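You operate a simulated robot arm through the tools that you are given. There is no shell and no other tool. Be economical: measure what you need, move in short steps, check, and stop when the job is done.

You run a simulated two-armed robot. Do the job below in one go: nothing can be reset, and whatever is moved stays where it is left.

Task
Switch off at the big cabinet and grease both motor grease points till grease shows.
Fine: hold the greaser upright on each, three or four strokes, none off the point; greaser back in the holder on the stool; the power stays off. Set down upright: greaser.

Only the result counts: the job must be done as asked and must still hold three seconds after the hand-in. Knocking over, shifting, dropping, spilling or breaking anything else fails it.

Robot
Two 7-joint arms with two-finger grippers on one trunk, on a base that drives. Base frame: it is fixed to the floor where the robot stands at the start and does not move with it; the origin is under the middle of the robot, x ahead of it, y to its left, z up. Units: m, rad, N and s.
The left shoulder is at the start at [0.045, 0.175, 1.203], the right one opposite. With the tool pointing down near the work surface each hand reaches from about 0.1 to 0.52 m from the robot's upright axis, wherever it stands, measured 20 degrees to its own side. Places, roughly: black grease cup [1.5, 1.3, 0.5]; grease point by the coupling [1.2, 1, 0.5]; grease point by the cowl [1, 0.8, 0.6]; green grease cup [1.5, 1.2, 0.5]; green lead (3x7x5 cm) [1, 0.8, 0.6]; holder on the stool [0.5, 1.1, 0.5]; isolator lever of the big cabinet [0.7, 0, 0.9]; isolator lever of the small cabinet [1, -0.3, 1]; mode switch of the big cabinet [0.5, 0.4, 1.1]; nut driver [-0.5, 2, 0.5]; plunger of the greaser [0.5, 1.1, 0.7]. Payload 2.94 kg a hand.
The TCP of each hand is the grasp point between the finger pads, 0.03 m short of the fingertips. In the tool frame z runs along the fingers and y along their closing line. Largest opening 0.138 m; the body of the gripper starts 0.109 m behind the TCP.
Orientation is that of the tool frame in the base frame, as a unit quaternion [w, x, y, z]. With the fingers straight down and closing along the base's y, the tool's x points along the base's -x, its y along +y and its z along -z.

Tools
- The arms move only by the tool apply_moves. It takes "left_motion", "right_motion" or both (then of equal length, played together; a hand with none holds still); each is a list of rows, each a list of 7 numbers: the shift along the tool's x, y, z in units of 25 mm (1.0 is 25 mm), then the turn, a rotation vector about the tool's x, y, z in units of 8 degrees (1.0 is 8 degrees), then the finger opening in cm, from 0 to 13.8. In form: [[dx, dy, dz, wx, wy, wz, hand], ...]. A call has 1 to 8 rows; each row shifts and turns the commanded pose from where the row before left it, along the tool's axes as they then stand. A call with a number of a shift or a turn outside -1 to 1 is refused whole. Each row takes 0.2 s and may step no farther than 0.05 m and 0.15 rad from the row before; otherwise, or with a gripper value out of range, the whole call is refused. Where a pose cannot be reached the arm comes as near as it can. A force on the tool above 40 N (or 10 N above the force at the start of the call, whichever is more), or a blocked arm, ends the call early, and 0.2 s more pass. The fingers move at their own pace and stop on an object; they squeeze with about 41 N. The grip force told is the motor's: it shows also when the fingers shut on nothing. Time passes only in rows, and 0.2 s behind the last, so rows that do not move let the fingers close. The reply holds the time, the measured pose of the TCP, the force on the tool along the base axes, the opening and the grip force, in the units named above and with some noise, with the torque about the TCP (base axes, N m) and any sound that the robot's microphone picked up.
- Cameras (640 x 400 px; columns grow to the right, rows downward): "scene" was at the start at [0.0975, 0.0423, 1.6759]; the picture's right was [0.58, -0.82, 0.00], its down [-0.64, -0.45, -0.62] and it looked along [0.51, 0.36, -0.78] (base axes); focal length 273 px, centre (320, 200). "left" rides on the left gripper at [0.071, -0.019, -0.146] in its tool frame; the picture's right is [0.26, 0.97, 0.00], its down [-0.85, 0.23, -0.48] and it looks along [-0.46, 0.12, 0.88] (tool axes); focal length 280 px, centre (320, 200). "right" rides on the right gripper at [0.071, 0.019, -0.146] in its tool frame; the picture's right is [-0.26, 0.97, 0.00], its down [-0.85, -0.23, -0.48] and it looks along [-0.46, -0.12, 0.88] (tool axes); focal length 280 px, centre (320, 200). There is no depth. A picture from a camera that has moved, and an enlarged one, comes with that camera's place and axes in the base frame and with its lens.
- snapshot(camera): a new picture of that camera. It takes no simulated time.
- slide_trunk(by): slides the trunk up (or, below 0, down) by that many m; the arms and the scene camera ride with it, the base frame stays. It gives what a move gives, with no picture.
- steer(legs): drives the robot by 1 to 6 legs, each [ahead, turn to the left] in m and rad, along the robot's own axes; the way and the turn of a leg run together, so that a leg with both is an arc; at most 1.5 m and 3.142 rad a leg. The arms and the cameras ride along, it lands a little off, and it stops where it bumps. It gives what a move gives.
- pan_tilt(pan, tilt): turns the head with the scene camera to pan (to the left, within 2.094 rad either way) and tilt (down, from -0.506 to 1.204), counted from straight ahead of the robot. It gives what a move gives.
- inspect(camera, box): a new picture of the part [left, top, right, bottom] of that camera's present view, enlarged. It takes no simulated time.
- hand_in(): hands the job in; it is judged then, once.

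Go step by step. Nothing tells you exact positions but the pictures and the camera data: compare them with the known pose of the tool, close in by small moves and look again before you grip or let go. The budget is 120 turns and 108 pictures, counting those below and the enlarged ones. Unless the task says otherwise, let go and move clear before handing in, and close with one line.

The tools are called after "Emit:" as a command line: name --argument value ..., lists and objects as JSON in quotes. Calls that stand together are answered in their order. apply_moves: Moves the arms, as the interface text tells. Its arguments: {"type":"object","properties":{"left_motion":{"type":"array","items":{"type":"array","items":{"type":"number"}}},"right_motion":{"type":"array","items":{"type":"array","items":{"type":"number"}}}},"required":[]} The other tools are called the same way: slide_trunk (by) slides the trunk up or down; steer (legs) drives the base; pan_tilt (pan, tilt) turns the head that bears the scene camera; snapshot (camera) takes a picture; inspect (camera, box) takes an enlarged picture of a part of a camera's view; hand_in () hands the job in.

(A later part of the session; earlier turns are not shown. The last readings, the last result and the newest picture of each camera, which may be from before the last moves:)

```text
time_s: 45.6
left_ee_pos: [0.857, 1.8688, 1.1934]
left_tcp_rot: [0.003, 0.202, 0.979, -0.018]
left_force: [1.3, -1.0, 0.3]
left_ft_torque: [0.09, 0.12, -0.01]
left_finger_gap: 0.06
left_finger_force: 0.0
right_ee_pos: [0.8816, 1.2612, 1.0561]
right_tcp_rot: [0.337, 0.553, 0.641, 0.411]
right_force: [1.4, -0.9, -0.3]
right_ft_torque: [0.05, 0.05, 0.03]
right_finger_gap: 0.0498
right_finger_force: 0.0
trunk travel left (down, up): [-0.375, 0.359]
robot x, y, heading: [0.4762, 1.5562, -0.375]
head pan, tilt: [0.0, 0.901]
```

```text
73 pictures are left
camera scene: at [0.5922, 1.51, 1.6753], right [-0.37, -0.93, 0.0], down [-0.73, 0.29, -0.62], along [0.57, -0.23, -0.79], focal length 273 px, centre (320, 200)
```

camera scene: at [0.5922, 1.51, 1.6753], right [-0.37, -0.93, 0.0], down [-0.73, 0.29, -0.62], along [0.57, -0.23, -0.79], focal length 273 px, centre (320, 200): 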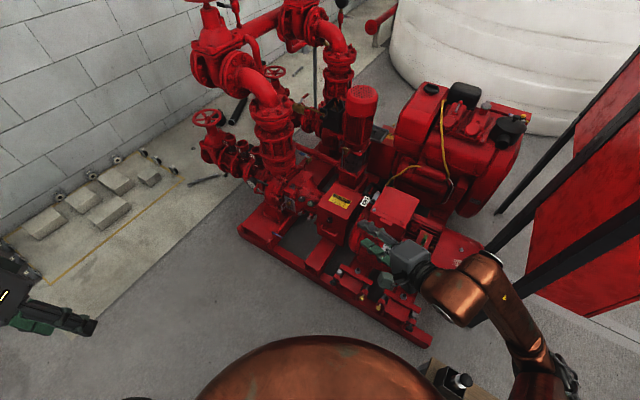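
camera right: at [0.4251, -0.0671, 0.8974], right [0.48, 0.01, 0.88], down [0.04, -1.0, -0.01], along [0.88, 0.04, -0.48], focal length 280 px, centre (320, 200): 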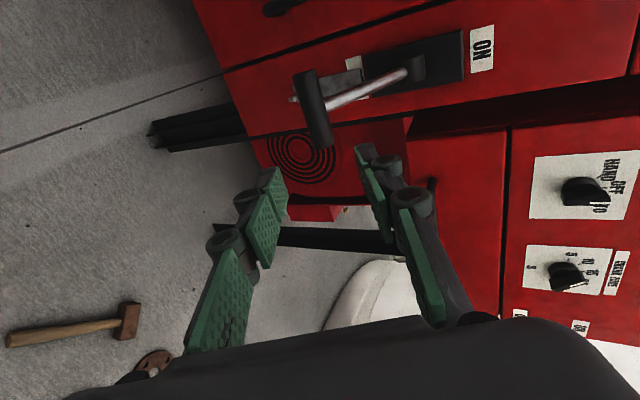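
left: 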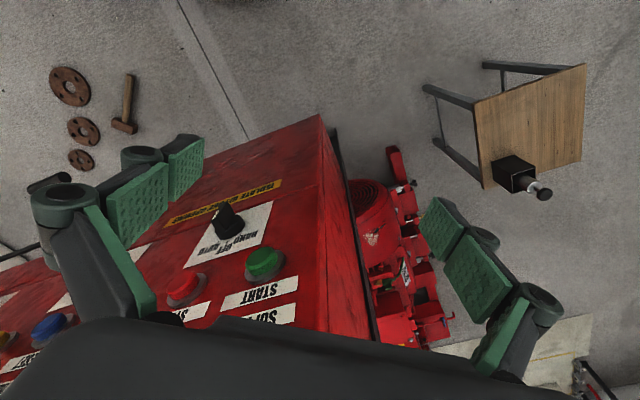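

The drive was blocked early at (0.475, 1.557), likely close to the stool's corner. Before anything else I look at the stool.

Emit:
pan_tilt --pan -0.7 --tilt 1.15

Emit:
snapshot --camera "scene"

```text
time_s: 46.7
left_ee_pos: [0.8476, 1.8736, 1.1941]
left_tcp_rot: [0.009, 0.202, 0.979, -0.019]
left_force: [0.0, -0.2, 0.0]
left_ft_torque: [0.02, 0.01, -0.02]
left_finger_gap: 0.0599
left_finger_force: 0.0
right_ee_pos: [0.8731, 1.2643, 1.0583]
right_tcp_rot: [0.339, 0.553, 0.641, 0.411]
right_force: [-1.2, -0.4, 0.2]
right_ft_torque: [0.02, 0.05, -0.02]
right_finger_gap: 0.0501
right_finger_force: 0.1
trunk travel left (down, up): [-0.375, 0.359]
robot x, y, heading: [0.4779, 1.5593, -0.375]
head pan, tilt: [-0.7, 1.15]
```

```text
72 pictures are left
camera scene: at [0.5371, 1.491, 1.659], right [-0.88, -0.47, 0.0], down [-0.43, 0.8, -0.41], along [0.19, -0.36, -0.91], focal length 273 px, centre (320, 200)
```

scene: 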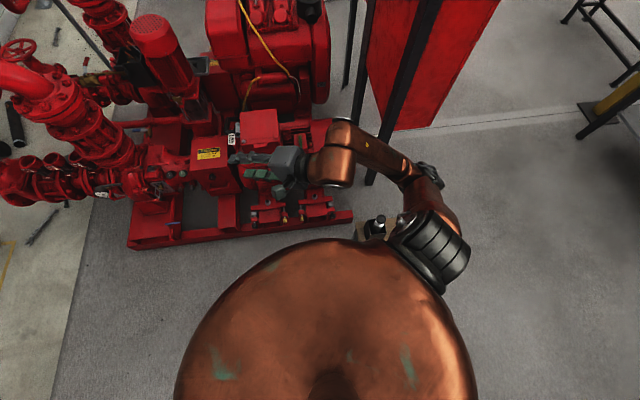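

The greaser's place is unchanged ((0.51, 1.07) both before and now), so the stool has not shifted. I back out the way I came and go round wider.

Emit:
steer --legs '[[-0.33, 0], [0, 0.69], [0.67, 0], [0, -1.71], [0.45, 0]]'

Emit:
pan_tilt --pan 0.0 --tilt 0.95

Emit:
snapshot --camera "scene"

```text
time_s: 49.3
left_ee_pos: [0.5335, 2.0056, 1.1956]
left_tcp_rot: [0.007, 0.184, 0.983, -0.015]
left_force: [-0.3, -0.9, 0.0]
left_ft_torque: [-0.04, -0.01, -0.01]
left_finger_gap: 0.0597
left_finger_force: 0.0
right_ee_pos: [0.5663, 1.413, 1.0547]
right_tcp_rot: [0.28, 0.556, 0.636, 0.456]
right_force: [0.5, 0.7, -0.3]
right_ft_torque: [-0.03, -0.02, 0.01]
right_finger_gap: 0.05
right_finger_force: 0.1
trunk travel left (down, up): [-0.375, 0.359]
robot x, y, heading: [0.1699, 1.6795, -0.363]
head pan, tilt: [-0.7, 1.15]
stopped in leg 2: the force on the tool passed its limit at 72 N (the readings are from after the stop); the commanded pose is now the measured one
```

```text
time_s: 50.4
left_ee_pos: [0.5351, 2.0053, 1.1946]
left_tcp_rot: [0.007, 0.184, 0.983, -0.015]
left_force: [-0.1, -0.5, 0.3]
left_ft_torque: [-0.01, 0.0, -0.03]
left_finger_gap: 0.0601
left_finger_force: 0.0
right_ee_pos: [0.5683, 1.4119, 1.0538]
right_tcp_rot: [0.28, 0.556, 0.636, 0.456]
right_force: [0.0, 1.4, -0.3]
right_ft_torque: [0.01, 0.01, -0.02]
right_finger_gap: 0.05
right_finger_force: 0.0
trunk travel left (down, up): [-0.375, 0.359]
robot x, y, heading: [0.1661, 1.6807, -0.359]
head pan, tilt: [0.0, 0.949]
```

```text
71 pictures are left
camera scene: at [0.2708, 1.6392, 1.6722], right [-0.35, -0.94, 0.0], down [-0.76, 0.29, -0.58], along [0.54, -0.2, -0.81], focal length 273 px, centre (320, 200)
```

scene: 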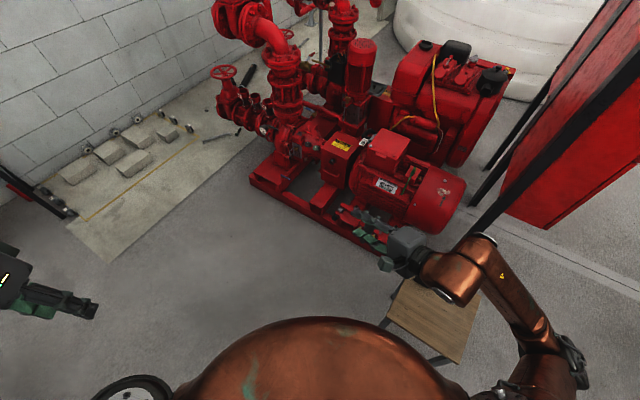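

I don't see contact anywhere; the force peak may be from jerking into the turn. I retry the turn by itself, gently.

Emit:
steer --legs '[[0, 0.3]]'

Emit:
snapshot --camera "right"

Emit:
snapshot --camera "left"

```text
time_s: 51.2
left_ee_pos: [0.519, 2.0217, 1.1924]
left_tcp_rot: [0.006, 0.164, 0.986, -0.016]
left_force: [-0.4, 0.7, 0.5]
left_ft_torque: [-0.1, 0.03, 0.02]
left_finger_gap: 0.06
left_finger_force: 0.0
right_ee_pos: [0.5756, 1.4269, 1.0483]
right_tcp_rot: [0.259, 0.548, 0.648, 0.46]
right_force: [0.0, 0.8, 0.0]
right_ft_torque: [-0.05, 0.04, -0.07]
right_finger_gap: 0.0501
right_finger_force: 0.1
trunk travel left (down, up): [-0.375, 0.359]
robot x, y, heading: [0.169, 1.6753, -0.319]
head pan, tilt: [0.0, 0.949]
stopped in leg 1: the robot was blocked; the commanded pose is now the measured one
```

```text
70 pictures are left
camera right: at [0.4446, 1.4498, 1.1423], right [0.53, -0.27, 0.81], down [-0.29, -0.95, -0.14], along [0.8, -0.16, -0.58], focal length 280 px, centre (320, 200)
```

right: 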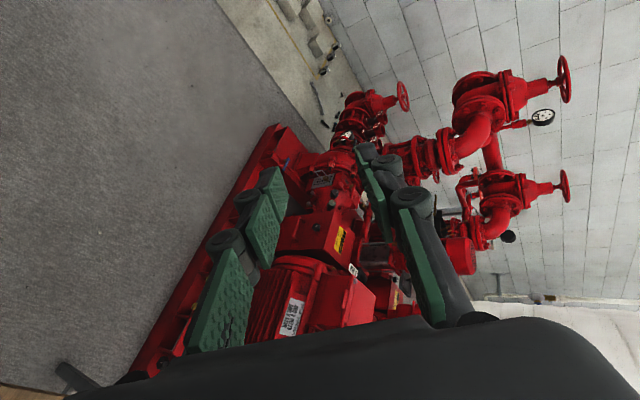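

```text
69 pictures are left
camera left: at [0.4453, 2.0323, 1.3386], right [0.07, 1.0, -0.03], down [0.87, -0.04, 0.49], along [0.48, -0.06, -0.87], focal length 280 px, centre (320, 200)
```

left: 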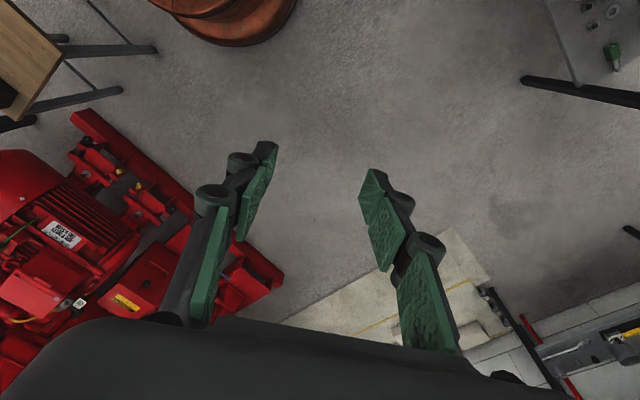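

Something really blocks the turn to the left. I look at the left elbow side.

Emit:
pan_tilt --pan 1.6 --tilt 0.8

Emit:
snapshot --camera "scene"

Emit:
pan_tilt --pan -1.7 --tilt 0.9

Emit:
snapshot --camera "scene"

```text
time_s: 52.9
left_ee_pos: [0.5193, 2.0203, 1.1937]
left_tcp_rot: [0.008, 0.164, 0.986, -0.015]
left_force: [0.3, -0.1, -0.3]
left_ft_torque: [0.0, -0.01, -0.02]
left_finger_gap: 0.0599
left_finger_force: 0.0
right_ee_pos: [0.5751, 1.4261, 1.0473]
right_tcp_rot: [0.259, 0.549, 0.648, 0.46]
right_force: [-0.6, -0.6, -0.3]
right_ft_torque: [0.02, 0.0, -0.01]
right_finger_gap: 0.0499
right_finger_force: 0.1
trunk travel left (down, up): [-0.375, 0.359]
robot x, y, heading: [0.1702, 1.6768, -0.319]
head pan, tilt: [1.6, 0.799]
```

```text
68 pictures are left
camera scene: at [0.2262, 1.7438, 1.6837], right [0.96, -0.29, 0.0], down [-0.2, -0.69, -0.7], along [0.2, 0.67, -0.72], focal length 273 px, centre (320, 200)
```

scene: 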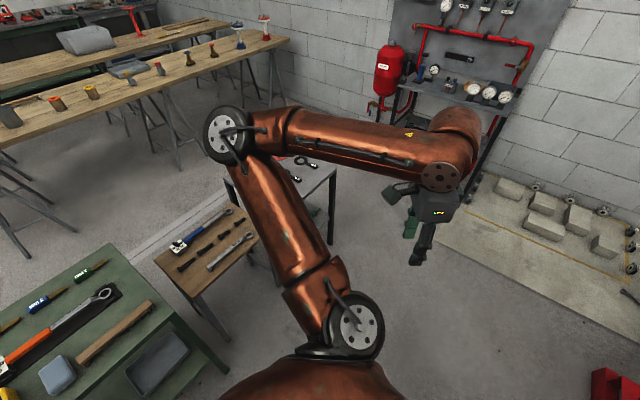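

```text
time_s: 55.7
left_ee_pos: [0.519, 2.0197, 1.1948]
left_tcp_rot: [0.007, 0.164, 0.986, -0.014]
left_force: [-0.3, 0.0, 0.2]
left_ft_torque: [-0.01, 0.0, 0.05]
left_finger_gap: 0.0595
left_finger_force: 0.0
right_ee_pos: [0.575, 1.4259, 1.0471]
right_tcp_rot: [0.259, 0.549, 0.648, 0.46]
right_force: [0.1, 0.3, -0.7]
right_ft_torque: [-0.02, 0.0, 0.01]
right_finger_gap: 0.0501
right_finger_force: 0.0
trunk travel left (down, up): [-0.375, 0.359]
robot x, y, heading: [0.1724, 1.6789, -0.317]
head pan, tilt: [-1.7, 0.901]
```

```text
67 pictures are left
camera scene: at [0.1705, 1.5983, 1.6758], right [-0.9, 0.43, 0.0], down [0.34, 0.71, -0.62], along [-0.27, -0.56, -0.78], focal length 273 px, centre (320, 200)
```

scene: 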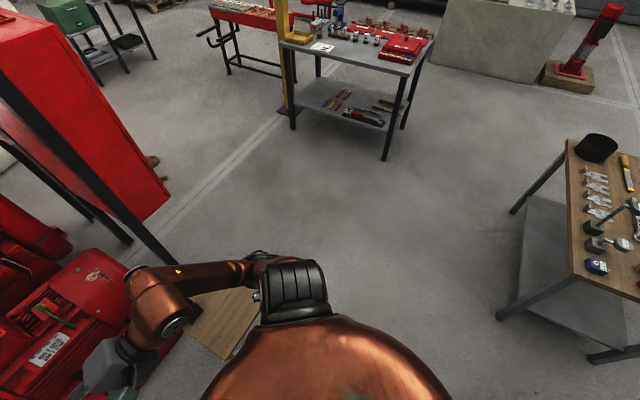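

I enlarge the right elbow and stool area.

Emit:
inspect --camera "scene" --box '[70, 220, 370, 400]'

```text
2.13 times, centred on (220, 310) of scene
camera zoom: at [0.1705, 1.5983, 1.6758], right [-0.9, 0.43, 0.0], down [0.34, 0.71, -0.62], along [-0.27, -0.56, -0.78], focal length 583 px, centre (533, -35)
```

zoom: 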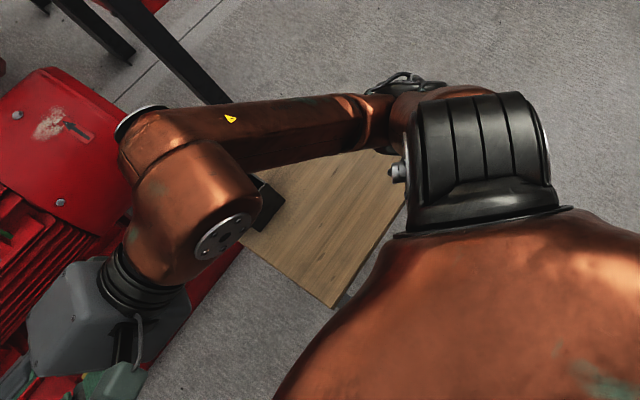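

Nothing obvious there. I look behind on both sides before trying any further turn.

Emit:
pan_tilt --pan -2.09 --tilt 1.2

Emit:
snapshot --camera "scene"

Emit:
pan_tilt --pan 2.09 --tilt 1.2

Emit:
snapshot --camera "scene"

```text
time_s: 56.5
left_ee_pos: [0.5191, 2.02, 1.1933]
left_tcp_rot: [0.007, 0.164, 0.986, -0.015]
left_force: [-0.4, 0.2, 0.6]
left_ft_torque: [-0.01, -0.02, 0.0]
left_finger_gap: 0.0599
left_finger_force: 0.1
right_ee_pos: [0.5753, 1.4245, 1.0476]
right_tcp_rot: [0.259, 0.55, 0.647, 0.46]
right_force: [0.6, -0.5, 0.2]
right_ft_torque: [-0.02, 0.0, 0.01]
right_finger_gap: 0.0502
right_finger_force: 0.0
trunk travel left (down, up): [-0.375, 0.359]
robot x, y, heading: [0.1689, 1.683, -0.315]
head pan, tilt: [-2.089, 1.201]
```

```text
65 pictures are left
camera scene: at [0.1616, 1.6289, 1.6561], right [-0.67, 0.74, 0.0], down [0.69, 0.62, -0.36], along [-0.27, -0.24, -0.93], focal length 273 px, centre (320, 200)
```

scene: 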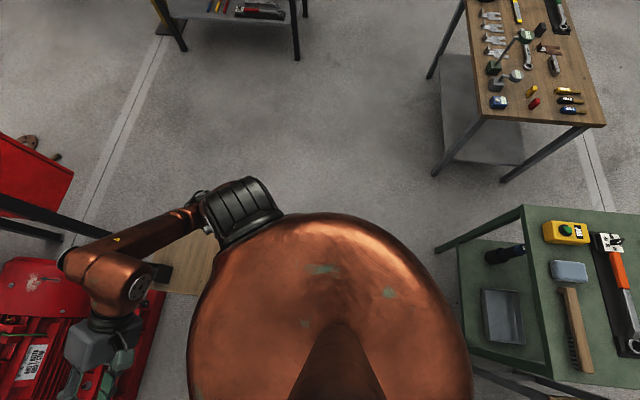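

```text
time_s: 59.9
left_ee_pos: [0.5188, 2.021, 1.1945]
left_tcp_rot: [0.008, 0.164, 0.986, -0.014]
left_force: [0.0, -0.3, -0.3]
left_ft_torque: [-0.01, 0.01, -0.01]
left_finger_gap: 0.0599
left_finger_force: 0.0
right_ee_pos: [0.5762, 1.4248, 1.0471]
right_tcp_rot: [0.259, 0.548, 0.648, 0.461]
right_force: [-0.4, 0.5, 0.4]
right_ft_torque: [0.04, 0.0, -0.02]
right_finger_gap: 0.05
right_finger_force: 0.1
trunk travel left (down, up): [-0.375, 0.359]
robot x, y, heading: [0.1712, 1.6775, -0.32]
head pan, tilt: [2.089, 1.201]
```

```text
64 pictures are left
camera scene: at [0.1921, 1.7212, 1.656], right [0.98, 0.2, 0.0], down [0.18, -0.91, -0.36], along [-0.07, 0.36, -0.93], focal length 273 px, centre (320, 200)
```

scene: 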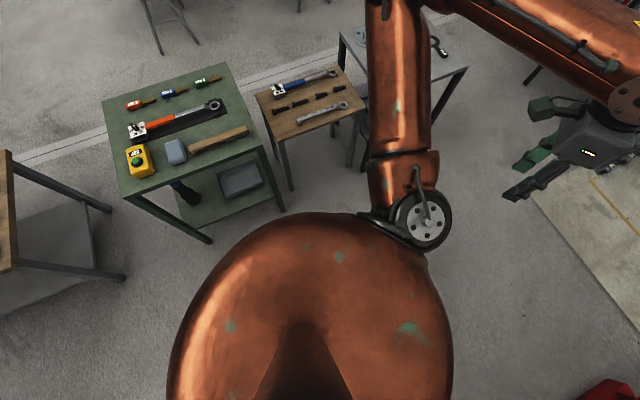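

I can't see what blocked me, and I want to know whether the stool stands as before. I look at the stool again from here.

Emit:
pan_tilt --pan -1.0 --tilt 1.1

Emit:
snapshot --camera "scene"

Emit:
inspect --camera "left" --box '[0, 0, 300, 190]'

```text
time_s: 62.6
left_ee_pos: [0.5188, 2.0203, 1.1949]
left_tcp_rot: [0.008, 0.164, 0.986, -0.015]
left_force: [0.1, 0.8, 0.4]
left_ft_torque: [0.0, -0.02, 0.02]
left_finger_gap: 0.0599
left_finger_force: 0.1
right_ee_pos: [0.5753, 1.4251, 1.0482]
right_tcp_rot: [0.258, 0.549, 0.648, 0.461]
right_force: [-0.3, -0.5, 0.1]
right_ft_torque: [-0.04, 0.05, 0.01]
right_finger_gap: 0.05
right_finger_force: 0.0
trunk travel left (down, up): [-0.375, 0.359]
robot x, y, heading: [0.1704, 1.6801, -0.321]
head pan, tilt: [-1.0, 1.1]
```

```text
63 pictures are left
camera scene: at [0.2189, 1.6053, 1.662], right [-0.97, -0.25, 0.0], down [-0.22, 0.86, -0.45], along [0.11, -0.44, -0.89], focal length 273 px, centre (320, 200)
```

scene: 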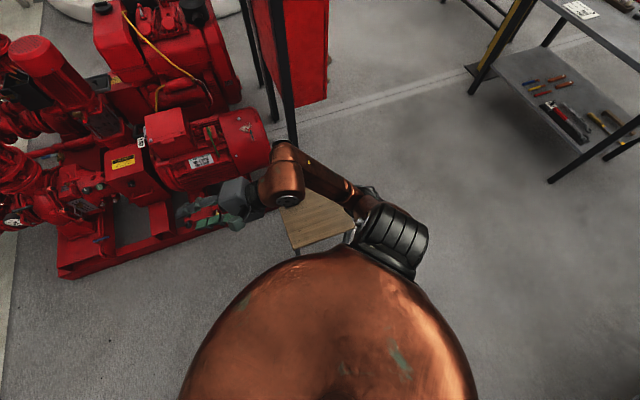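

```text
2.11 times, centred on (150, 95) of left
camera zoom: at [0.4446, 2.0294, 1.3395], right [0.07, 1.0, -0.03], down [0.87, -0.04, 0.49], along [0.48, -0.06, -0.87], focal length 590 px, centre (678, 421)
```

zoom: 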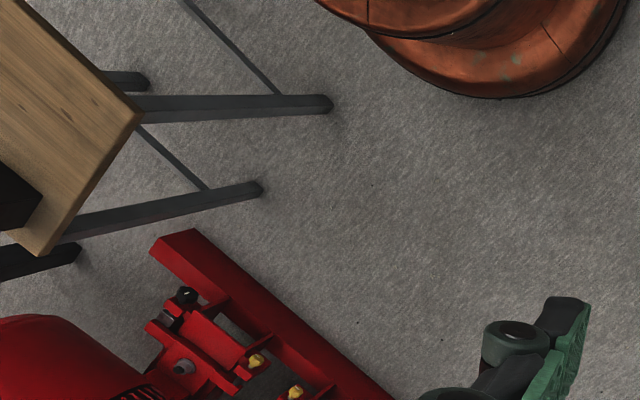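

Comparing views, the stool seems to have been nudged some 8 cm by my base (round, radius about 0.28 m); I will measure and mend that. What blocks the turn may be the right arm's awkward joint pose, so I first bring the right hand back to pointing down.

Emit:
apply_moves --right_motion '[[0, 0, 0, 1, 0, 0, 5], [0, 0, 0, 1, 0, 0, 5], [0, 0, 0, 1, 0, 0, 5], [0, 0, 0, 1, 0, 0, 5], [0, 0, 0, 1, 0, 0, 5], [0, 0, 0, 1, 0, 0, 5], [0, 0, 0, 1, 0, 0, 5], [0, 0, 0, 1, 0, 0, 5]]'

Emit:
steer --legs '[[0, 0.3]]'

Emit:
snapshot --camera "scene"

```text
time_s: 64.4
left_ee_pos: [0.5207, 2.0215, 1.1954]
left_tcp_rot: [0.006, 0.164, 0.986, -0.014]
left_force: [-0.1, 0.8, -0.4]
left_ft_torque: [-0.01, 0.03, -0.02]
left_finger_gap: 0.0603
left_finger_force: 0.1
right_ee_pos: [0.5773, 1.4261, 1.048]
right_tcp_rot: [-0.072, 0.603, 0.793, 0.046]
right_force: [0.0, -0.2, 0.2]
right_ft_torque: [-0.02, 0.01, 0.0]
right_finger_gap: 0.0498
right_finger_force: 0.0
trunk travel left (down, up): [-0.375, 0.359]
robot x, y, heading: [0.1687, 1.6772, -0.318]
head pan, tilt: [-1.0, 1.1]
```

```text
time_s: 65.7
left_ee_pos: [0.4024, 2.1092, 1.1939]
left_tcp_rot: [0.01, 0.016, 1.0, -0.014]
left_force: [-0.9, 0.4, -0.5]
left_ft_torque: [-0.03, -0.04, -0.01]
left_finger_gap: 0.0602
left_finger_force: 0.0
right_ee_pos: [0.6316, 1.5576, 1.0483]
right_tcp_rot: [-0.078, 0.478, 0.874, 0.035]
right_force: [-0.5, 0.3, 0.8]
right_ft_torque: [0.0, -0.02, -0.02]
right_finger_gap: 0.0499
right_finger_force: 0.1
trunk travel left (down, up): [-0.375, 0.359]
robot x, y, heading: [0.1704, 1.6807, -0.021]
head pan, tilt: [-1.0, 1.1]
```

```text
61 pictures are left
camera scene: at [0.2377, 1.6235, 1.662], right [-0.85, -0.52, 0.0], down [-0.47, 0.76, -0.45], along [0.24, -0.39, -0.89], focal length 273 px, centre (320, 200)
```

scene: 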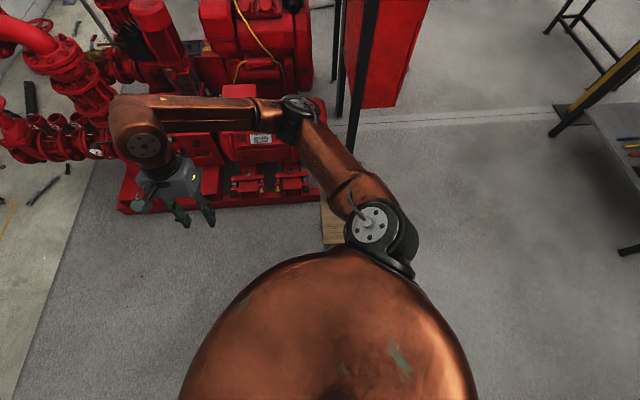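

The turn works now. I continue along the wide route.

Emit:
steer --legs '[[0, 0.35], [0.67, 0], [0, -1.7]]'

Emit:
pan_tilt --pan -0.4 --tilt 0.85

Emit:
snapshot --camera "scene"

```text
time_s: 74.6
left_ee_pos: [1.2674, 1.7571, 1.1937]
left_tcp_rot: [-0.001, 0.64, 0.768, -0.016]
left_force: [-0.4, -0.7, 0.3]
left_ft_torque: [-0.01, -0.02, 0.0]
left_finger_gap: 0.0601
left_finger_force: 0.1
right_ee_pos: [0.7776, 1.4166, 1.0481]
right_tcp_rot: [-0.039, 0.92, 0.382, 0.077]
right_force: [0.0, -0.2, -0.2]
right_ft_torque: [0.02, -0.01, -0.01]
right_finger_gap: 0.0501
right_finger_force: 0.0
trunk travel left (down, up): [-0.375, 0.359]
robot x, y, heading: [0.7949, 1.8952, -1.375]
head pan, tilt: [-1.0, 1.1]
```

```text
time_s: 75.6
left_ee_pos: [1.2664, 1.7569, 1.1941]
left_tcp_rot: [-0.001, 0.639, 0.769, -0.016]
left_force: [0.7, -0.4, 0.2]
left_ft_torque: [-0.02, 0.02, -0.02]
left_finger_gap: 0.06
left_finger_force: 0.1
right_ee_pos: [0.7764, 1.4175, 1.0476]
right_tcp_rot: [-0.039, 0.92, 0.382, 0.077]
right_force: [0.4, 0.8, -0.1]
right_ft_torque: [0.02, -0.03, -0.01]
right_finger_gap: 0.0503
right_finger_force: 0.1
trunk travel left (down, up): [-0.375, 0.359]
robot x, y, heading: [0.7951, 1.8973, -1.375]
head pan, tilt: [-0.4, 0.85]
```

```text
60 pictures are left
camera scene: at [0.7893, 1.7829, 1.6797], right [-0.98, 0.2, 0.0], down [0.15, 0.74, -0.66], along [-0.13, -0.65, -0.75], focal length 273 px, centre (320, 200)
```

scene: 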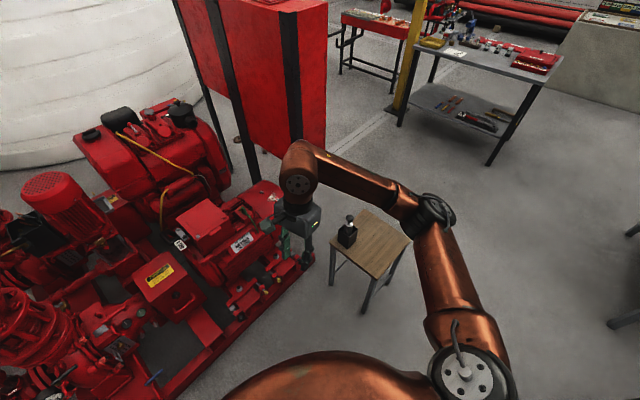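

Stool, greaser and motor are all in sight. I measure the stool's present place.

Emit:
inspect --camera "scene" --box '[310, 190, 430, 320]'

Emit:
inspect --camera "scene" --box '[130, 170, 330, 340]'

```text
3.08 times, centred on (370, 255) of scene
camera zoom: at [0.7893, 1.7829, 1.6797], right [-0.98, 0.2, 0.0], down [0.15, 0.74, -0.66], along [-0.13, -0.65, -0.75], focal length 840 px, centre (166, 31)
```

zoom: 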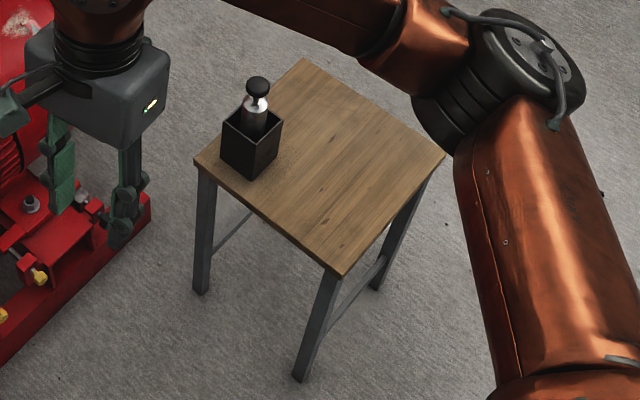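

```text
2.35 times, centred on (230, 255) of scene
camera zoom: at [0.7893, 1.7829, 1.6797], right [-0.98, 0.2, 0.0], down [0.15, 0.74, -0.66], along [-0.13, -0.65, -0.75], focal length 642 px, centre (532, 71)
```

zoom: 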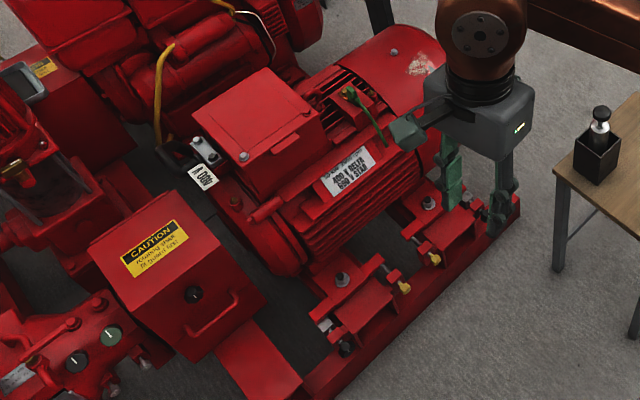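

Using both views the seat height comes out at 0.49 m and the stool has not moved at all; the knob of the greaser is at about (0.503, 1.064, 0.693). Before driving closer I check the left arm against the pump pipes.

Emit:
pan_tilt --pan 0.7 --tilt 0.7

Emit:
snapshot --camera "scene"

```text
time_s: 77.0
left_ee_pos: [1.268, 1.7591, 1.196]
left_tcp_rot: [-0.001, 0.639, 0.769, -0.016]
left_force: [0.8, 0.1, 0.6]
left_ft_torque: [-0.03, 0.0, -0.01]
left_finger_gap: 0.0598
left_finger_force: 0.0
right_ee_pos: [0.7771, 1.4186, 1.0475]
right_tcp_rot: [-0.038, 0.92, 0.381, 0.077]
right_force: [-0.1, -1.3, 0.0]
right_ft_torque: [0.0, -0.01, 0.02]
right_finger_gap: 0.0501
right_finger_force: 0.0
trunk travel left (down, up): [-0.375, 0.359]
robot x, y, heading: [0.7975, 1.895, -1.376]
head pan, tilt: [0.7, 0.7]
```

```text
57 pictures are left
camera scene: at [0.8715, 1.8063, 1.692], right [-0.63, -0.78, 0.0], down [-0.5, 0.4, -0.76], along [0.6, -0.48, -0.64], focal length 273 px, centre (320, 200)
```

scene: 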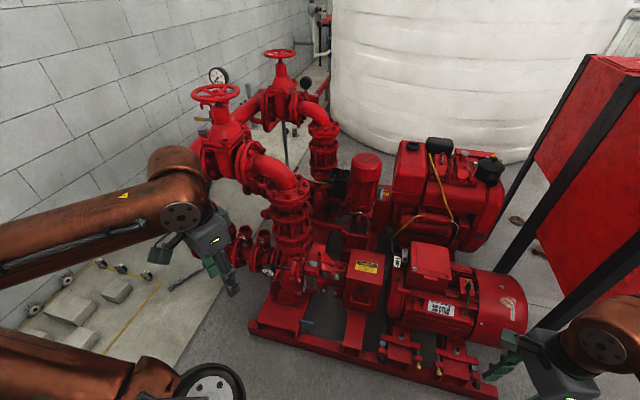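

The left arm keeps some 0.3 m off the valves at the planned stand. I drive to about (0.84, 1.45).

Emit:
steer --legs '[[0, -0.095], [0.445, 0]]'

Emit:
pan_tilt --pan 0.3 --tilt 0.9

Emit:
snapshot --camera "scene"

```text
time_s: 80.2
left_ee_pos: [1.2981, 1.2759, 1.1945]
left_tcp_rot: [-0.002, 0.674, 0.739, -0.017]
left_force: [0.3, -0.2, -0.2]
left_ft_torque: [0.02, -0.03, 0.01]
left_finger_gap: 0.06
left_finger_force: 0.0
right_ee_pos: [0.7782, 0.9813, 1.0472]
right_tcp_rot: [-0.035, 0.937, 0.338, 0.079]
right_force: [-0.1, -0.9, 0.6]
right_ft_torque: [0.02, -0.01, -0.02]
right_finger_gap: 0.0499
right_finger_force: 0.0
trunk travel left (down, up): [-0.375, 0.359]
robot x, y, heading: [0.8423, 1.4575, -1.468]
head pan, tilt: [0.7, 0.7]
```

```text
time_s: 81.0
left_ee_pos: [1.2981, 1.2754, 1.1943]
left_tcp_rot: [-0.001, 0.674, 0.739, -0.016]
left_force: [-0.2, -1.3, -0.2]
left_ft_torque: [0.0, 0.0, 0.0]
left_finger_gap: 0.0598
left_finger_force: 0.2
right_ee_pos: [0.7797, 0.9825, 1.0475]
right_tcp_rot: [-0.035, 0.937, 0.338, 0.078]
right_force: [-0.6, -0.2, -0.6]
right_ft_torque: [0.05, 0.0, -0.04]
right_finger_gap: 0.0503
right_finger_force: 0.0
trunk travel left (down, up): [-0.375, 0.359]
robot x, y, heading: [0.8447, 1.4575, -1.471]
head pan, tilt: [0.3, 0.901]
```

```text
56 pictures are left
camera scene: at [0.8771, 1.3495, 1.6758], right [-0.92, -0.39, 0.0], down [-0.31, 0.72, -0.62], along [0.24, -0.57, -0.78], focal length 273 px, centre (320, 200)
```

scene: 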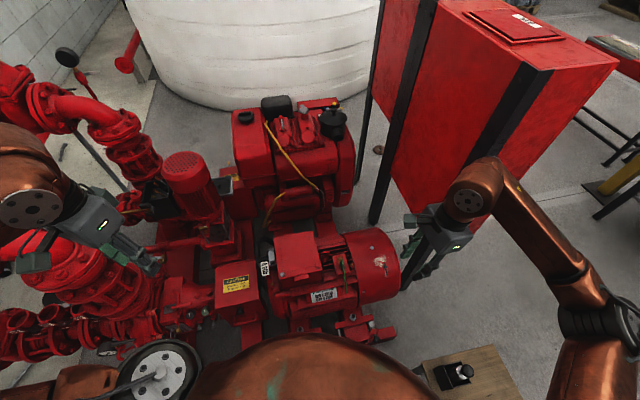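

In place. I enlarge the motor to find both grease points.

Emit:
inspect --camera "scene" --box '[240, 215, 410, 320]'

Emit:
inspect --camera "scene" --box '[310, 240, 380, 290]'

Emit:
inspect --camera "scene" --box '[245, 235, 305, 285]'

```text
3.76 times, centred on (325, 268) of scene
camera zoom: at [0.8771, 1.3495, 1.6758], right [-0.92, -0.39, 0.0], down [-0.31, 0.72, -0.62], along [0.24, -0.57, -0.78], focal length 1028 px, centre (301, -54)
```

zoom: 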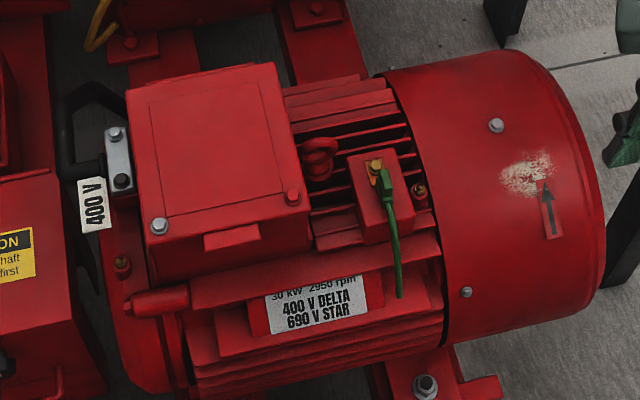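

```text
8.00 times, centred on (345, 265) of scene
camera zoom: at [0.8771, 1.3495, 1.6758], right [-0.92, -0.39, 0.0], down [-0.31, 0.72, -0.62], along [0.24, -0.57, -0.78], focal length 2185 px, centre (120, -320)
```

zoom: 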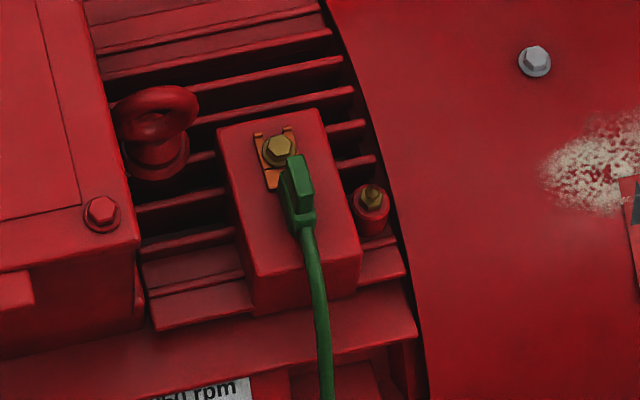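

```text
8.00 times, centred on (275, 260) of scene
camera zoom: at [0.8771, 1.3495, 1.6758], right [-0.92, -0.39, 0.0], down [-0.31, 0.72, -0.62], along [0.24, -0.57, -0.78], focal length 2185 px, centre (680, -280)
```

zoom: 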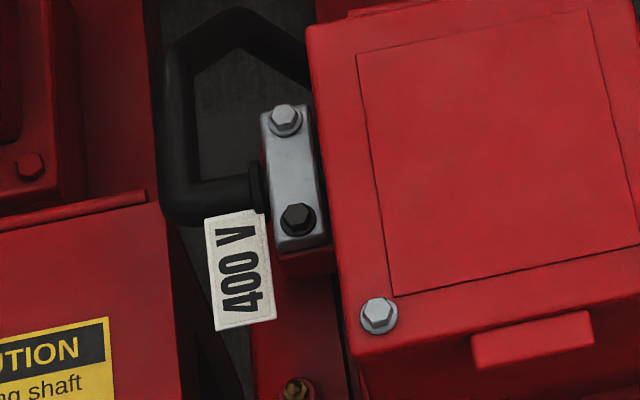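

Nipple tops triangulate to about (0.954, 0.817, 0.569) by the cowl and (1.247, 1.012, 0.519) by the coupling. To take the greaser I back up a little and turn towards the stool.

Emit:
steer --legs '[[-0.12, 0], [0, -0.53]]'

Emit:
pan_tilt --pan -0.1 --tilt 0.9

Emit:
snapshot --camera "scene"

```text
time_s: 83.8
left_ee_pos: [1.1305, 1.1917, 1.1946]
left_tcp_rot: [-0.005, 0.844, 0.536, -0.014]
left_force: [-0.3, 0.8, -0.6]
left_ft_torque: [0.06, -0.02, 0.02]
left_finger_gap: 0.06
left_finger_force: 0.1
right_ee_pos: [0.534, 1.2003, 1.0477]
right_tcp_rot: [-0.012, 0.993, 0.08, 0.084]
right_force: [-0.9, 0.8, -1.1]
right_ft_torque: [0.0, -0.03, -0.02]
right_finger_gap: 0.0501
right_finger_force: 0.0
trunk travel left (down, up): [-0.375, 0.359]
robot x, y, heading: [0.8327, 1.5763, -1.995]
head pan, tilt: [0.3, 0.901]
```

```text
time_s: 84.6
left_ee_pos: [1.1306, 1.1899, 1.1939]
left_tcp_rot: [-0.006, 0.844, 0.535, -0.015]
left_force: [-0.2, 0.6, -0.1]
left_ft_torque: [0.0, 0.02, 0.02]
left_finger_gap: 0.0599
left_finger_force: 0.0
right_ee_pos: [0.5354, 1.1994, 1.0467]
right_tcp_rot: [-0.013, 0.993, 0.081, 0.085]
right_force: [-0.9, -0.1, -0.2]
right_ft_torque: [0.03, 0.0, -0.04]
right_finger_gap: 0.0499
right_finger_force: 0.0
trunk travel left (down, up): [-0.375, 0.359]
robot x, y, heading: [0.8305, 1.5808, -1.995]
head pan, tilt: [-0.099, 0.901]
```

```text
52 pictures are left
camera scene: at [0.7785, 1.4766, 1.6758], right [-0.86, 0.5, 0.0], down [0.39, 0.68, -0.62], along [-0.31, -0.54, -0.78], focal length 273 px, centre (320, 200)
```

scene: 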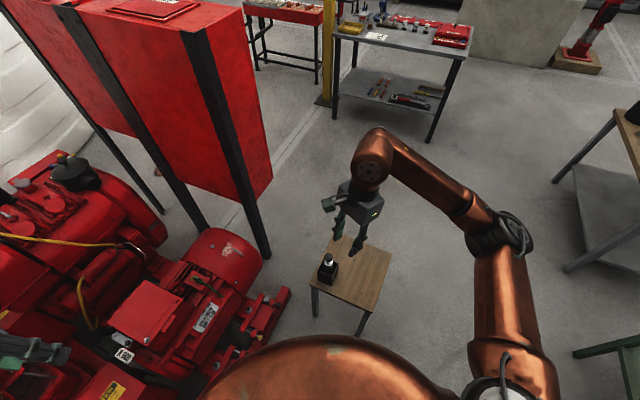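

I square the right hand to the greaser: level it, yaw it to face along my heading, then pitch it to about 40° below horizontal with fingers closing horizontally.

Emit:
apply_moves --right_motion '[[0, 0, 0, 0, -1, 0, 6], [0, 0, 0, 0, -0.2, -0.9, 6], [0, 0, 0, 0, 0, -1, 6], [0, 0, 0, 0, 0, -1, 6], [0, 0, 0, 0, 0, -1, 6], [0, 0, 0, 0, 0, -1, 6], [0, 0, 0, 0, 0, -1, 6], [0, 0, 0, 0, 0, -1, 6]]'

Emit:
slide_trunk --by -0.15

Emit:
apply_moves --right_motion '[[-0.3, 0, 0, 0, -1, 0, 7], [-0.3, 0, 0, 0, -1, 0, 7], [-0.3, 0, 0, 0, -1, 0, 7], [-0.3, 0, 0, 0, -1, 0, 7], [-0.3, 0, 0, 0, -1, 0, 7], [-0.3, 0, 0, 0, -1, 0, 7]]'

Emit:
snapshot --camera "right"

Emit:
snapshot --camera "scene"

```text
time_s: 86.4
left_ee_pos: [1.1308, 1.1898, 1.1939]
left_tcp_rot: [-0.007, 0.844, 0.535, -0.015]
left_force: [-0.8, 0.4, 0.3]
left_ft_torque: [-0.03, 0.0, 0.0]
left_finger_gap: 0.06
left_finger_force: 0.1
right_ee_pos: [0.5335, 1.1996, 1.0476]
right_tcp_rot: [-0.004, 0.844, 0.536, 0.004]
right_force: [0.0, -0.1, 0.0]
right_ft_torque: [0.01, 0.02, -0.01]
right_finger_gap: 0.0601
right_finger_force: 0.0
trunk travel left (down, up): [-0.375, 0.359]
robot x, y, heading: [0.8305, 1.5786, -2.001]
head pan, tilt: [-0.099, 0.901]
```

```text
time_s: 88.2
left_ee_pos: [1.1288, 1.1828, 1.042]
left_tcp_rot: [-0.012, 0.844, 0.536, -0.007]
left_force: [0.3, 0.3, 0.1]
left_ft_torque: [-0.02, 0.02, 0.04]
left_finger_gap: 0.0599
left_finger_force: 0.0
right_ee_pos: [0.5342, 1.1987, 0.899]
right_tcp_rot: [-0.002, 0.845, 0.535, 0.003]
right_force: [1.0, 0.3, 0.0]
right_ft_torque: [-0.05, 0.01, 0.0]
right_finger_gap: 0.0601
right_finger_force: 0.1
trunk travel left (down, up): [-0.225, 0.509]
robot x, y, heading: [0.8279, 1.5783, -1.992]
head pan, tilt: [-0.099, 0.901]
```

```text
time_s: 89.6
left_ee_pos: [1.1288, 1.1834, 1.0407]
left_tcp_rot: [-0.014, 0.845, 0.535, -0.006]
left_force: [-0.3, 0.5, -0.2]
left_ft_torque: [0.03, 0.0, -0.01]
left_finger_gap: 0.0599
left_finger_force: 0.0
right_ee_pos: [0.5166, 1.1625, 0.9133]
right_tcp_rot: [0.215, 0.774, 0.489, -0.341]
right_force: [0.2, 0.6, -0.1]
right_ft_torque: [-0.02, 0.02, 0.0]
right_finger_gap: 0.07
right_finger_force: 0.0
trunk travel left (down, up): [-0.225, 0.509]
robot x, y, heading: [0.8306, 1.5757, -1.995]
head pan, tilt: [-0.099, 0.901]
```

```text
51 pictures are left
camera right: at [0.6013, 1.2946, 0.9594], right [0.8, -0.57, 0.19], down [-0.3, -0.1, 0.95], along [-0.53, -0.81, -0.25], focal length 280 px, centre (320, 200)
```

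right: 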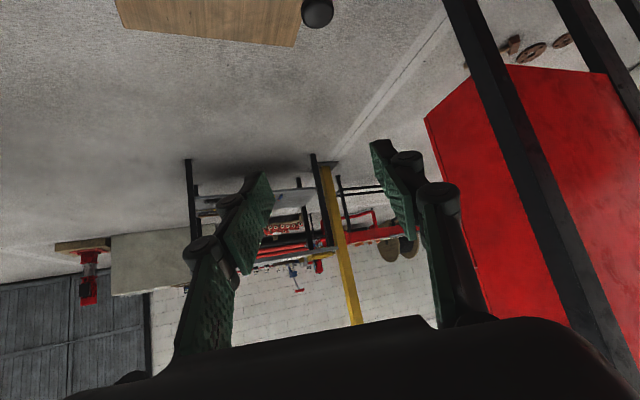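

```text
50 pictures are left
camera scene: at [0.7395, 1.3906, 1.5217], right [-0.86, 0.5, 0.0], down [0.39, 0.68, -0.62], along [-0.31, -0.54, -0.78], focal length 273 px, centre (320, 200)
```

scene: 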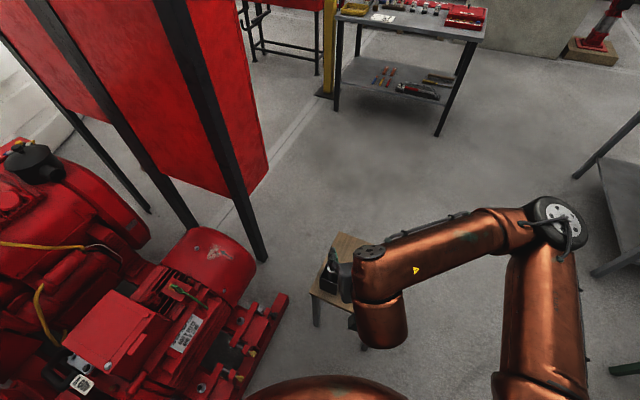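

The hand is pitched 42° down, facing the greaser. I descend to a pre-grasp point about 12 cm back along the fingers.

Emit:
apply_moves --right_motion '[[0.89, 0.16, 0.83, 0, 0, 0, 7], [0.89, 0.16, 0.83, 0, 0, 0, 7], [0.89, 0.16, 0.83, 0, 0, 0, 7], [0.89, 0.16, 0.83, 0, 0, 0, 7], [0.89, 0.16, 0.83, 0, 0, 0, 7], [0.89, 0.16, 0.83, 0, 0, 0, 7], [0.89, 0.16, 0.83, 0, 0, 0, 7]]'

Emit:
snapshot --camera "right"

Emit:
inspect --camera "scene" --box '[290, 210, 410, 330]'

```text
time_s: 91.2
left_ee_pos: [1.1281, 1.1829, 1.0424]
left_tcp_rot: [-0.014, 0.844, 0.536, -0.005]
left_force: [-0.8, -0.2, 0.4]
left_ft_torque: [0.03, 0.03, -0.02]
left_finger_gap: 0.0603
left_finger_force: 0.0
right_ee_pos: [0.5406, 1.1487, 0.6976]
right_tcp_rot: [0.214, 0.774, 0.489, -0.341]
right_force: [-0.4, 0.4, -0.6]
right_ft_torque: [0.0, 0.01, -0.02]
right_finger_gap: 0.0699
right_finger_force: 0.0
trunk travel left (down, up): [-0.225, 0.509]
robot x, y, heading: [0.8327, 1.5811, -1.998]
head pan, tilt: [-0.099, 0.901]
```

```text
49 pictures are left
camera right: at [0.6249, 1.2808, 0.7456], right [0.8, -0.58, 0.19], down [-0.3, -0.1, 0.95], along [-0.53, -0.81, -0.26], focal length 280 px, centre (320, 200)
```

right: 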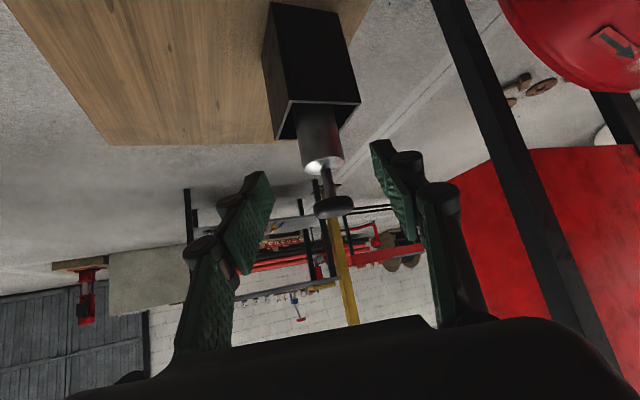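

```text
3.33 times, centred on (350, 270) of scene
camera zoom: at [0.7392, 1.3904, 1.5216], right [-0.86, 0.5, 0.0], down [0.39, 0.68, -0.62], along [-0.31, -0.54, -0.78], focal length 910 px, centre (220, -33)
```

zoom: 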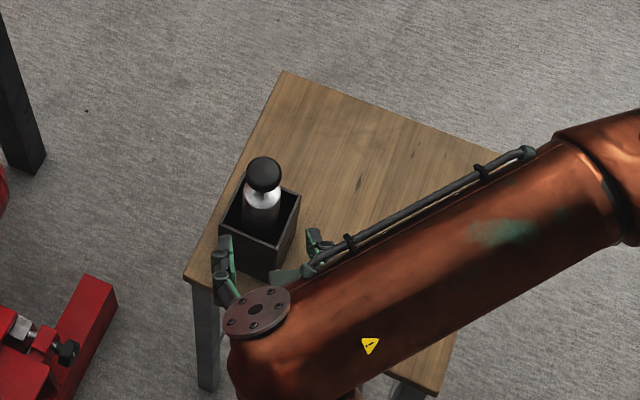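

The greaser's body shows about 5 cm above the holder rim (z 0.60 to 0.65), the axis near (0.500, 1.069). I advance so that the pads straddle it at z ≈ 0.635.

Emit:
apply_moves --right_motion '[[-0.57, -0.11, 0.34, 0, 0, 0, 7], [0, 0, 1, 0, 0, 0, 7], [0, 0, 1, 0, 0, 0, 7], [0, 0, 1, 0, 0, 0, 7], [0, 0, 1, 0, 0, 0, 7]]'

Emit:
snapshot --camera "right"

Emit:
inspect --camera "scene" --box '[290, 210, 410, 330]'

```text
time_s: 92.4
left_ee_pos: [1.1281, 1.1822, 1.041]
left_tcp_rot: [-0.015, 0.844, 0.536, -0.005]
left_force: [0.0, 0.7, 0.5]
left_ft_torque: [-0.01, 0.02, -0.01]
left_finger_gap: 0.0599
left_finger_force: 0.0
right_ee_pos: [0.4999, 1.0697, 0.6352]
right_tcp_rot: [0.214, 0.774, 0.49, -0.34]
right_force: [-0.5, -0.1, 0.1]
right_ft_torque: [-0.02, 0.02, -0.01]
right_finger_gap: 0.07
right_finger_force: 0.1
trunk travel left (down, up): [-0.225, 0.509]
robot x, y, heading: [0.8279, 1.5745, -1.996]
head pan, tilt: [-0.099, 0.901]
```

```text
47 pictures are left
camera right: at [0.5837, 1.2019, 0.6822], right [0.8, -0.57, 0.19], down [-0.3, -0.1, 0.95], along [-0.52, -0.81, -0.26], focal length 280 px, centre (320, 200)
```

right: 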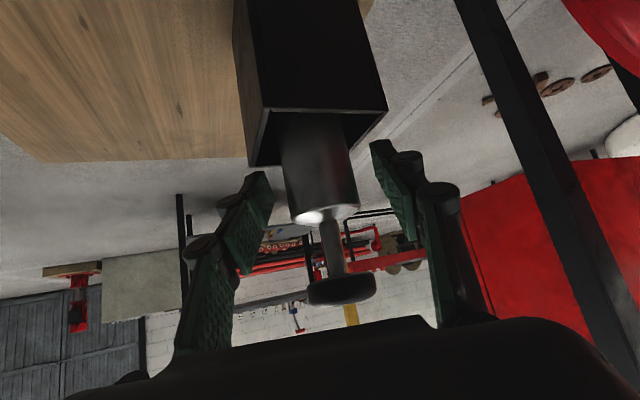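

```text
3.33 times, centred on (350, 270) of scene
camera zoom: at [0.7391, 1.3904, 1.5216], right [-0.86, 0.5, 0.0], down [0.39, 0.68, -0.62], along [-0.31, -0.54, -0.78], focal length 910 px, centre (220, -33)
```

zoom: 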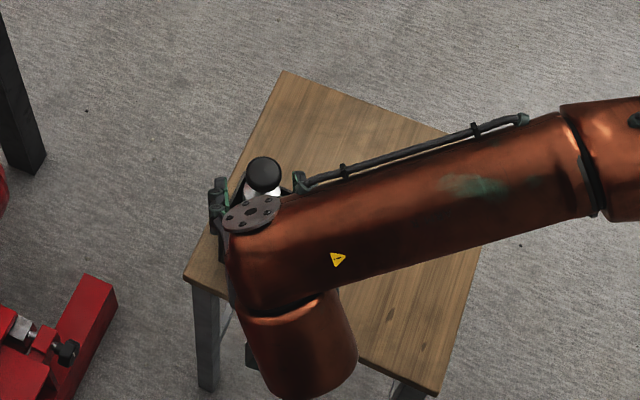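

The body is centred between the pads. I close the grip.

Emit:
apply_moves --right_motion '[[0, 0, 0, 0, 0, 0, 2.5], [0, 0, 0, 0, 0, 0, 2.5], [0, 0, 0, 0, 0, 0, 2.5], [0, 0, 0, 0, 0, 0, 2.5]]'

Emit:
snapshot --camera "right"

```text
time_s: 93.4
left_ee_pos: [1.128, 1.1825, 1.041]
left_tcp_rot: [-0.014, 0.844, 0.536, -0.005]
left_force: [0.8, -0.3, -0.2]
left_ft_torque: [0.01, 0.01, -0.01]
left_finger_gap: 0.0601
left_finger_force: 0.2
right_ee_pos: [0.4999, 1.0693, 0.6346]
right_tcp_rot: [0.214, 0.774, 0.489, -0.34]
right_force: [0.4, -0.1, 0.7]
right_ft_torque: [-0.03, -0.08, 0.01]
right_finger_gap: 0.037
right_finger_force: 41.3
trunk travel left (down, up): [-0.225, 0.509]
robot x, y, heading: [0.8308, 1.5787, -2.002]
head pan, tilt: [-0.099, 0.901]
```

```text
45 pictures are left
camera right: at [0.584, 1.2021, 0.6823], right [0.8, -0.57, 0.19], down [-0.3, -0.1, 0.95], along [-0.52, -0.81, -0.26], focal length 280 px, centre (320, 200)
```

right: 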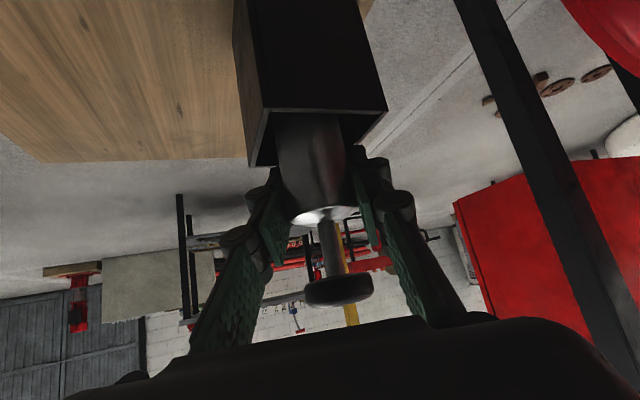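

Gripped at 3.7 cm. I lift straight up by 0.2 m and look at the greaser's tip.

Emit:
apply_moves --right_motion '[[-0.369, 0, -0.338, 0, 0, 0, 2.5], [-0.738, 0, -0.676, 0, 0, 0, 2.5], [-0.738, 0, -0.676, 0, 0, 0, 2.5], [-0.738, 0, -0.676, 0, 0, 0, 2.5], [-0.738, 0, -0.676, 0, 0, 0, 2.5], [-0.738, 0, -0.676, 0, 0, 0, 2.5], [-0.738, 0, -0.676, 0, 0, 0, 2.5], [-0.738, 0, -0.676, 0, 0, 0, 2.5]]'

Emit:
snapshot --camera "right"

Emit:
snapshot --camera "scene"

```text
time_s: 95.2
left_ee_pos: [1.1289, 1.1807, 1.0412]
left_tcp_rot: [-0.014, 0.844, 0.536, -0.007]
left_force: [0.0, 0.8, 0.4]
left_ft_torque: [-0.03, 0.01, -0.03]
left_finger_gap: 0.0599
left_finger_force: 0.2
right_ee_pos: [0.5005, 1.0686, 0.8235]
right_tcp_rot: [0.213, 0.774, 0.489, -0.34]
right_force: [-0.3, 1.0, -3.7]
right_ft_torque: [0.03, 0.01, 0.0]
right_finger_gap: 0.0373
right_finger_force: 40.9
trunk travel left (down, up): [-0.225, 0.509]
robot x, y, heading: [0.8318, 1.5756, -1.997]
head pan, tilt: [-0.099, 0.901]
```

```text
44 pictures are left
camera right: at [0.5839, 1.2014, 0.8706], right [0.8, -0.57, 0.19], down [-0.3, -0.1, 0.95], along [-0.52, -0.81, -0.26], focal length 280 px, centre (320, 200)
```

right: 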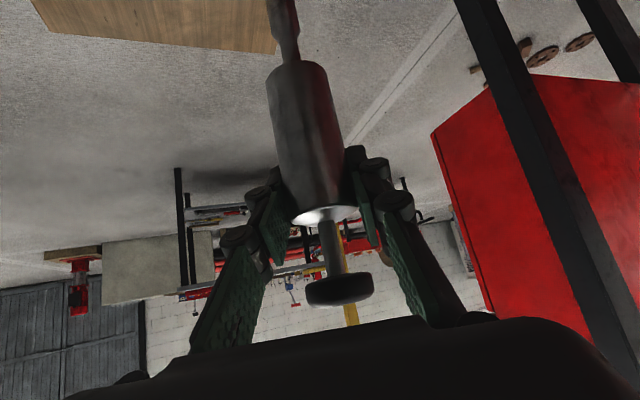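

```text
43 pictures are left
camera scene: at [0.7394, 1.3907, 1.5217], right [-0.86, 0.5, 0.0], down [0.39, 0.68, -0.62], along [-0.31, -0.54, -0.78], focal length 273 px, centre (320, 200)
```

scene: 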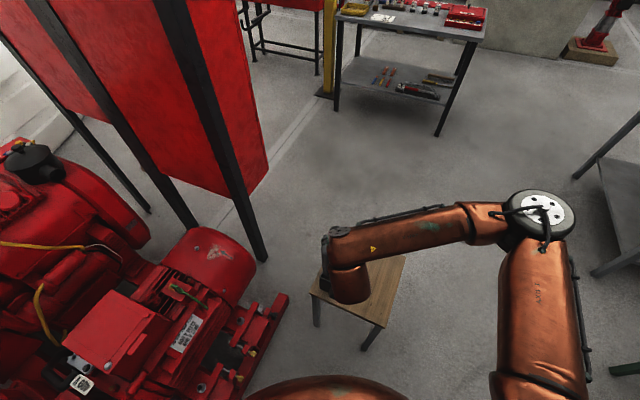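

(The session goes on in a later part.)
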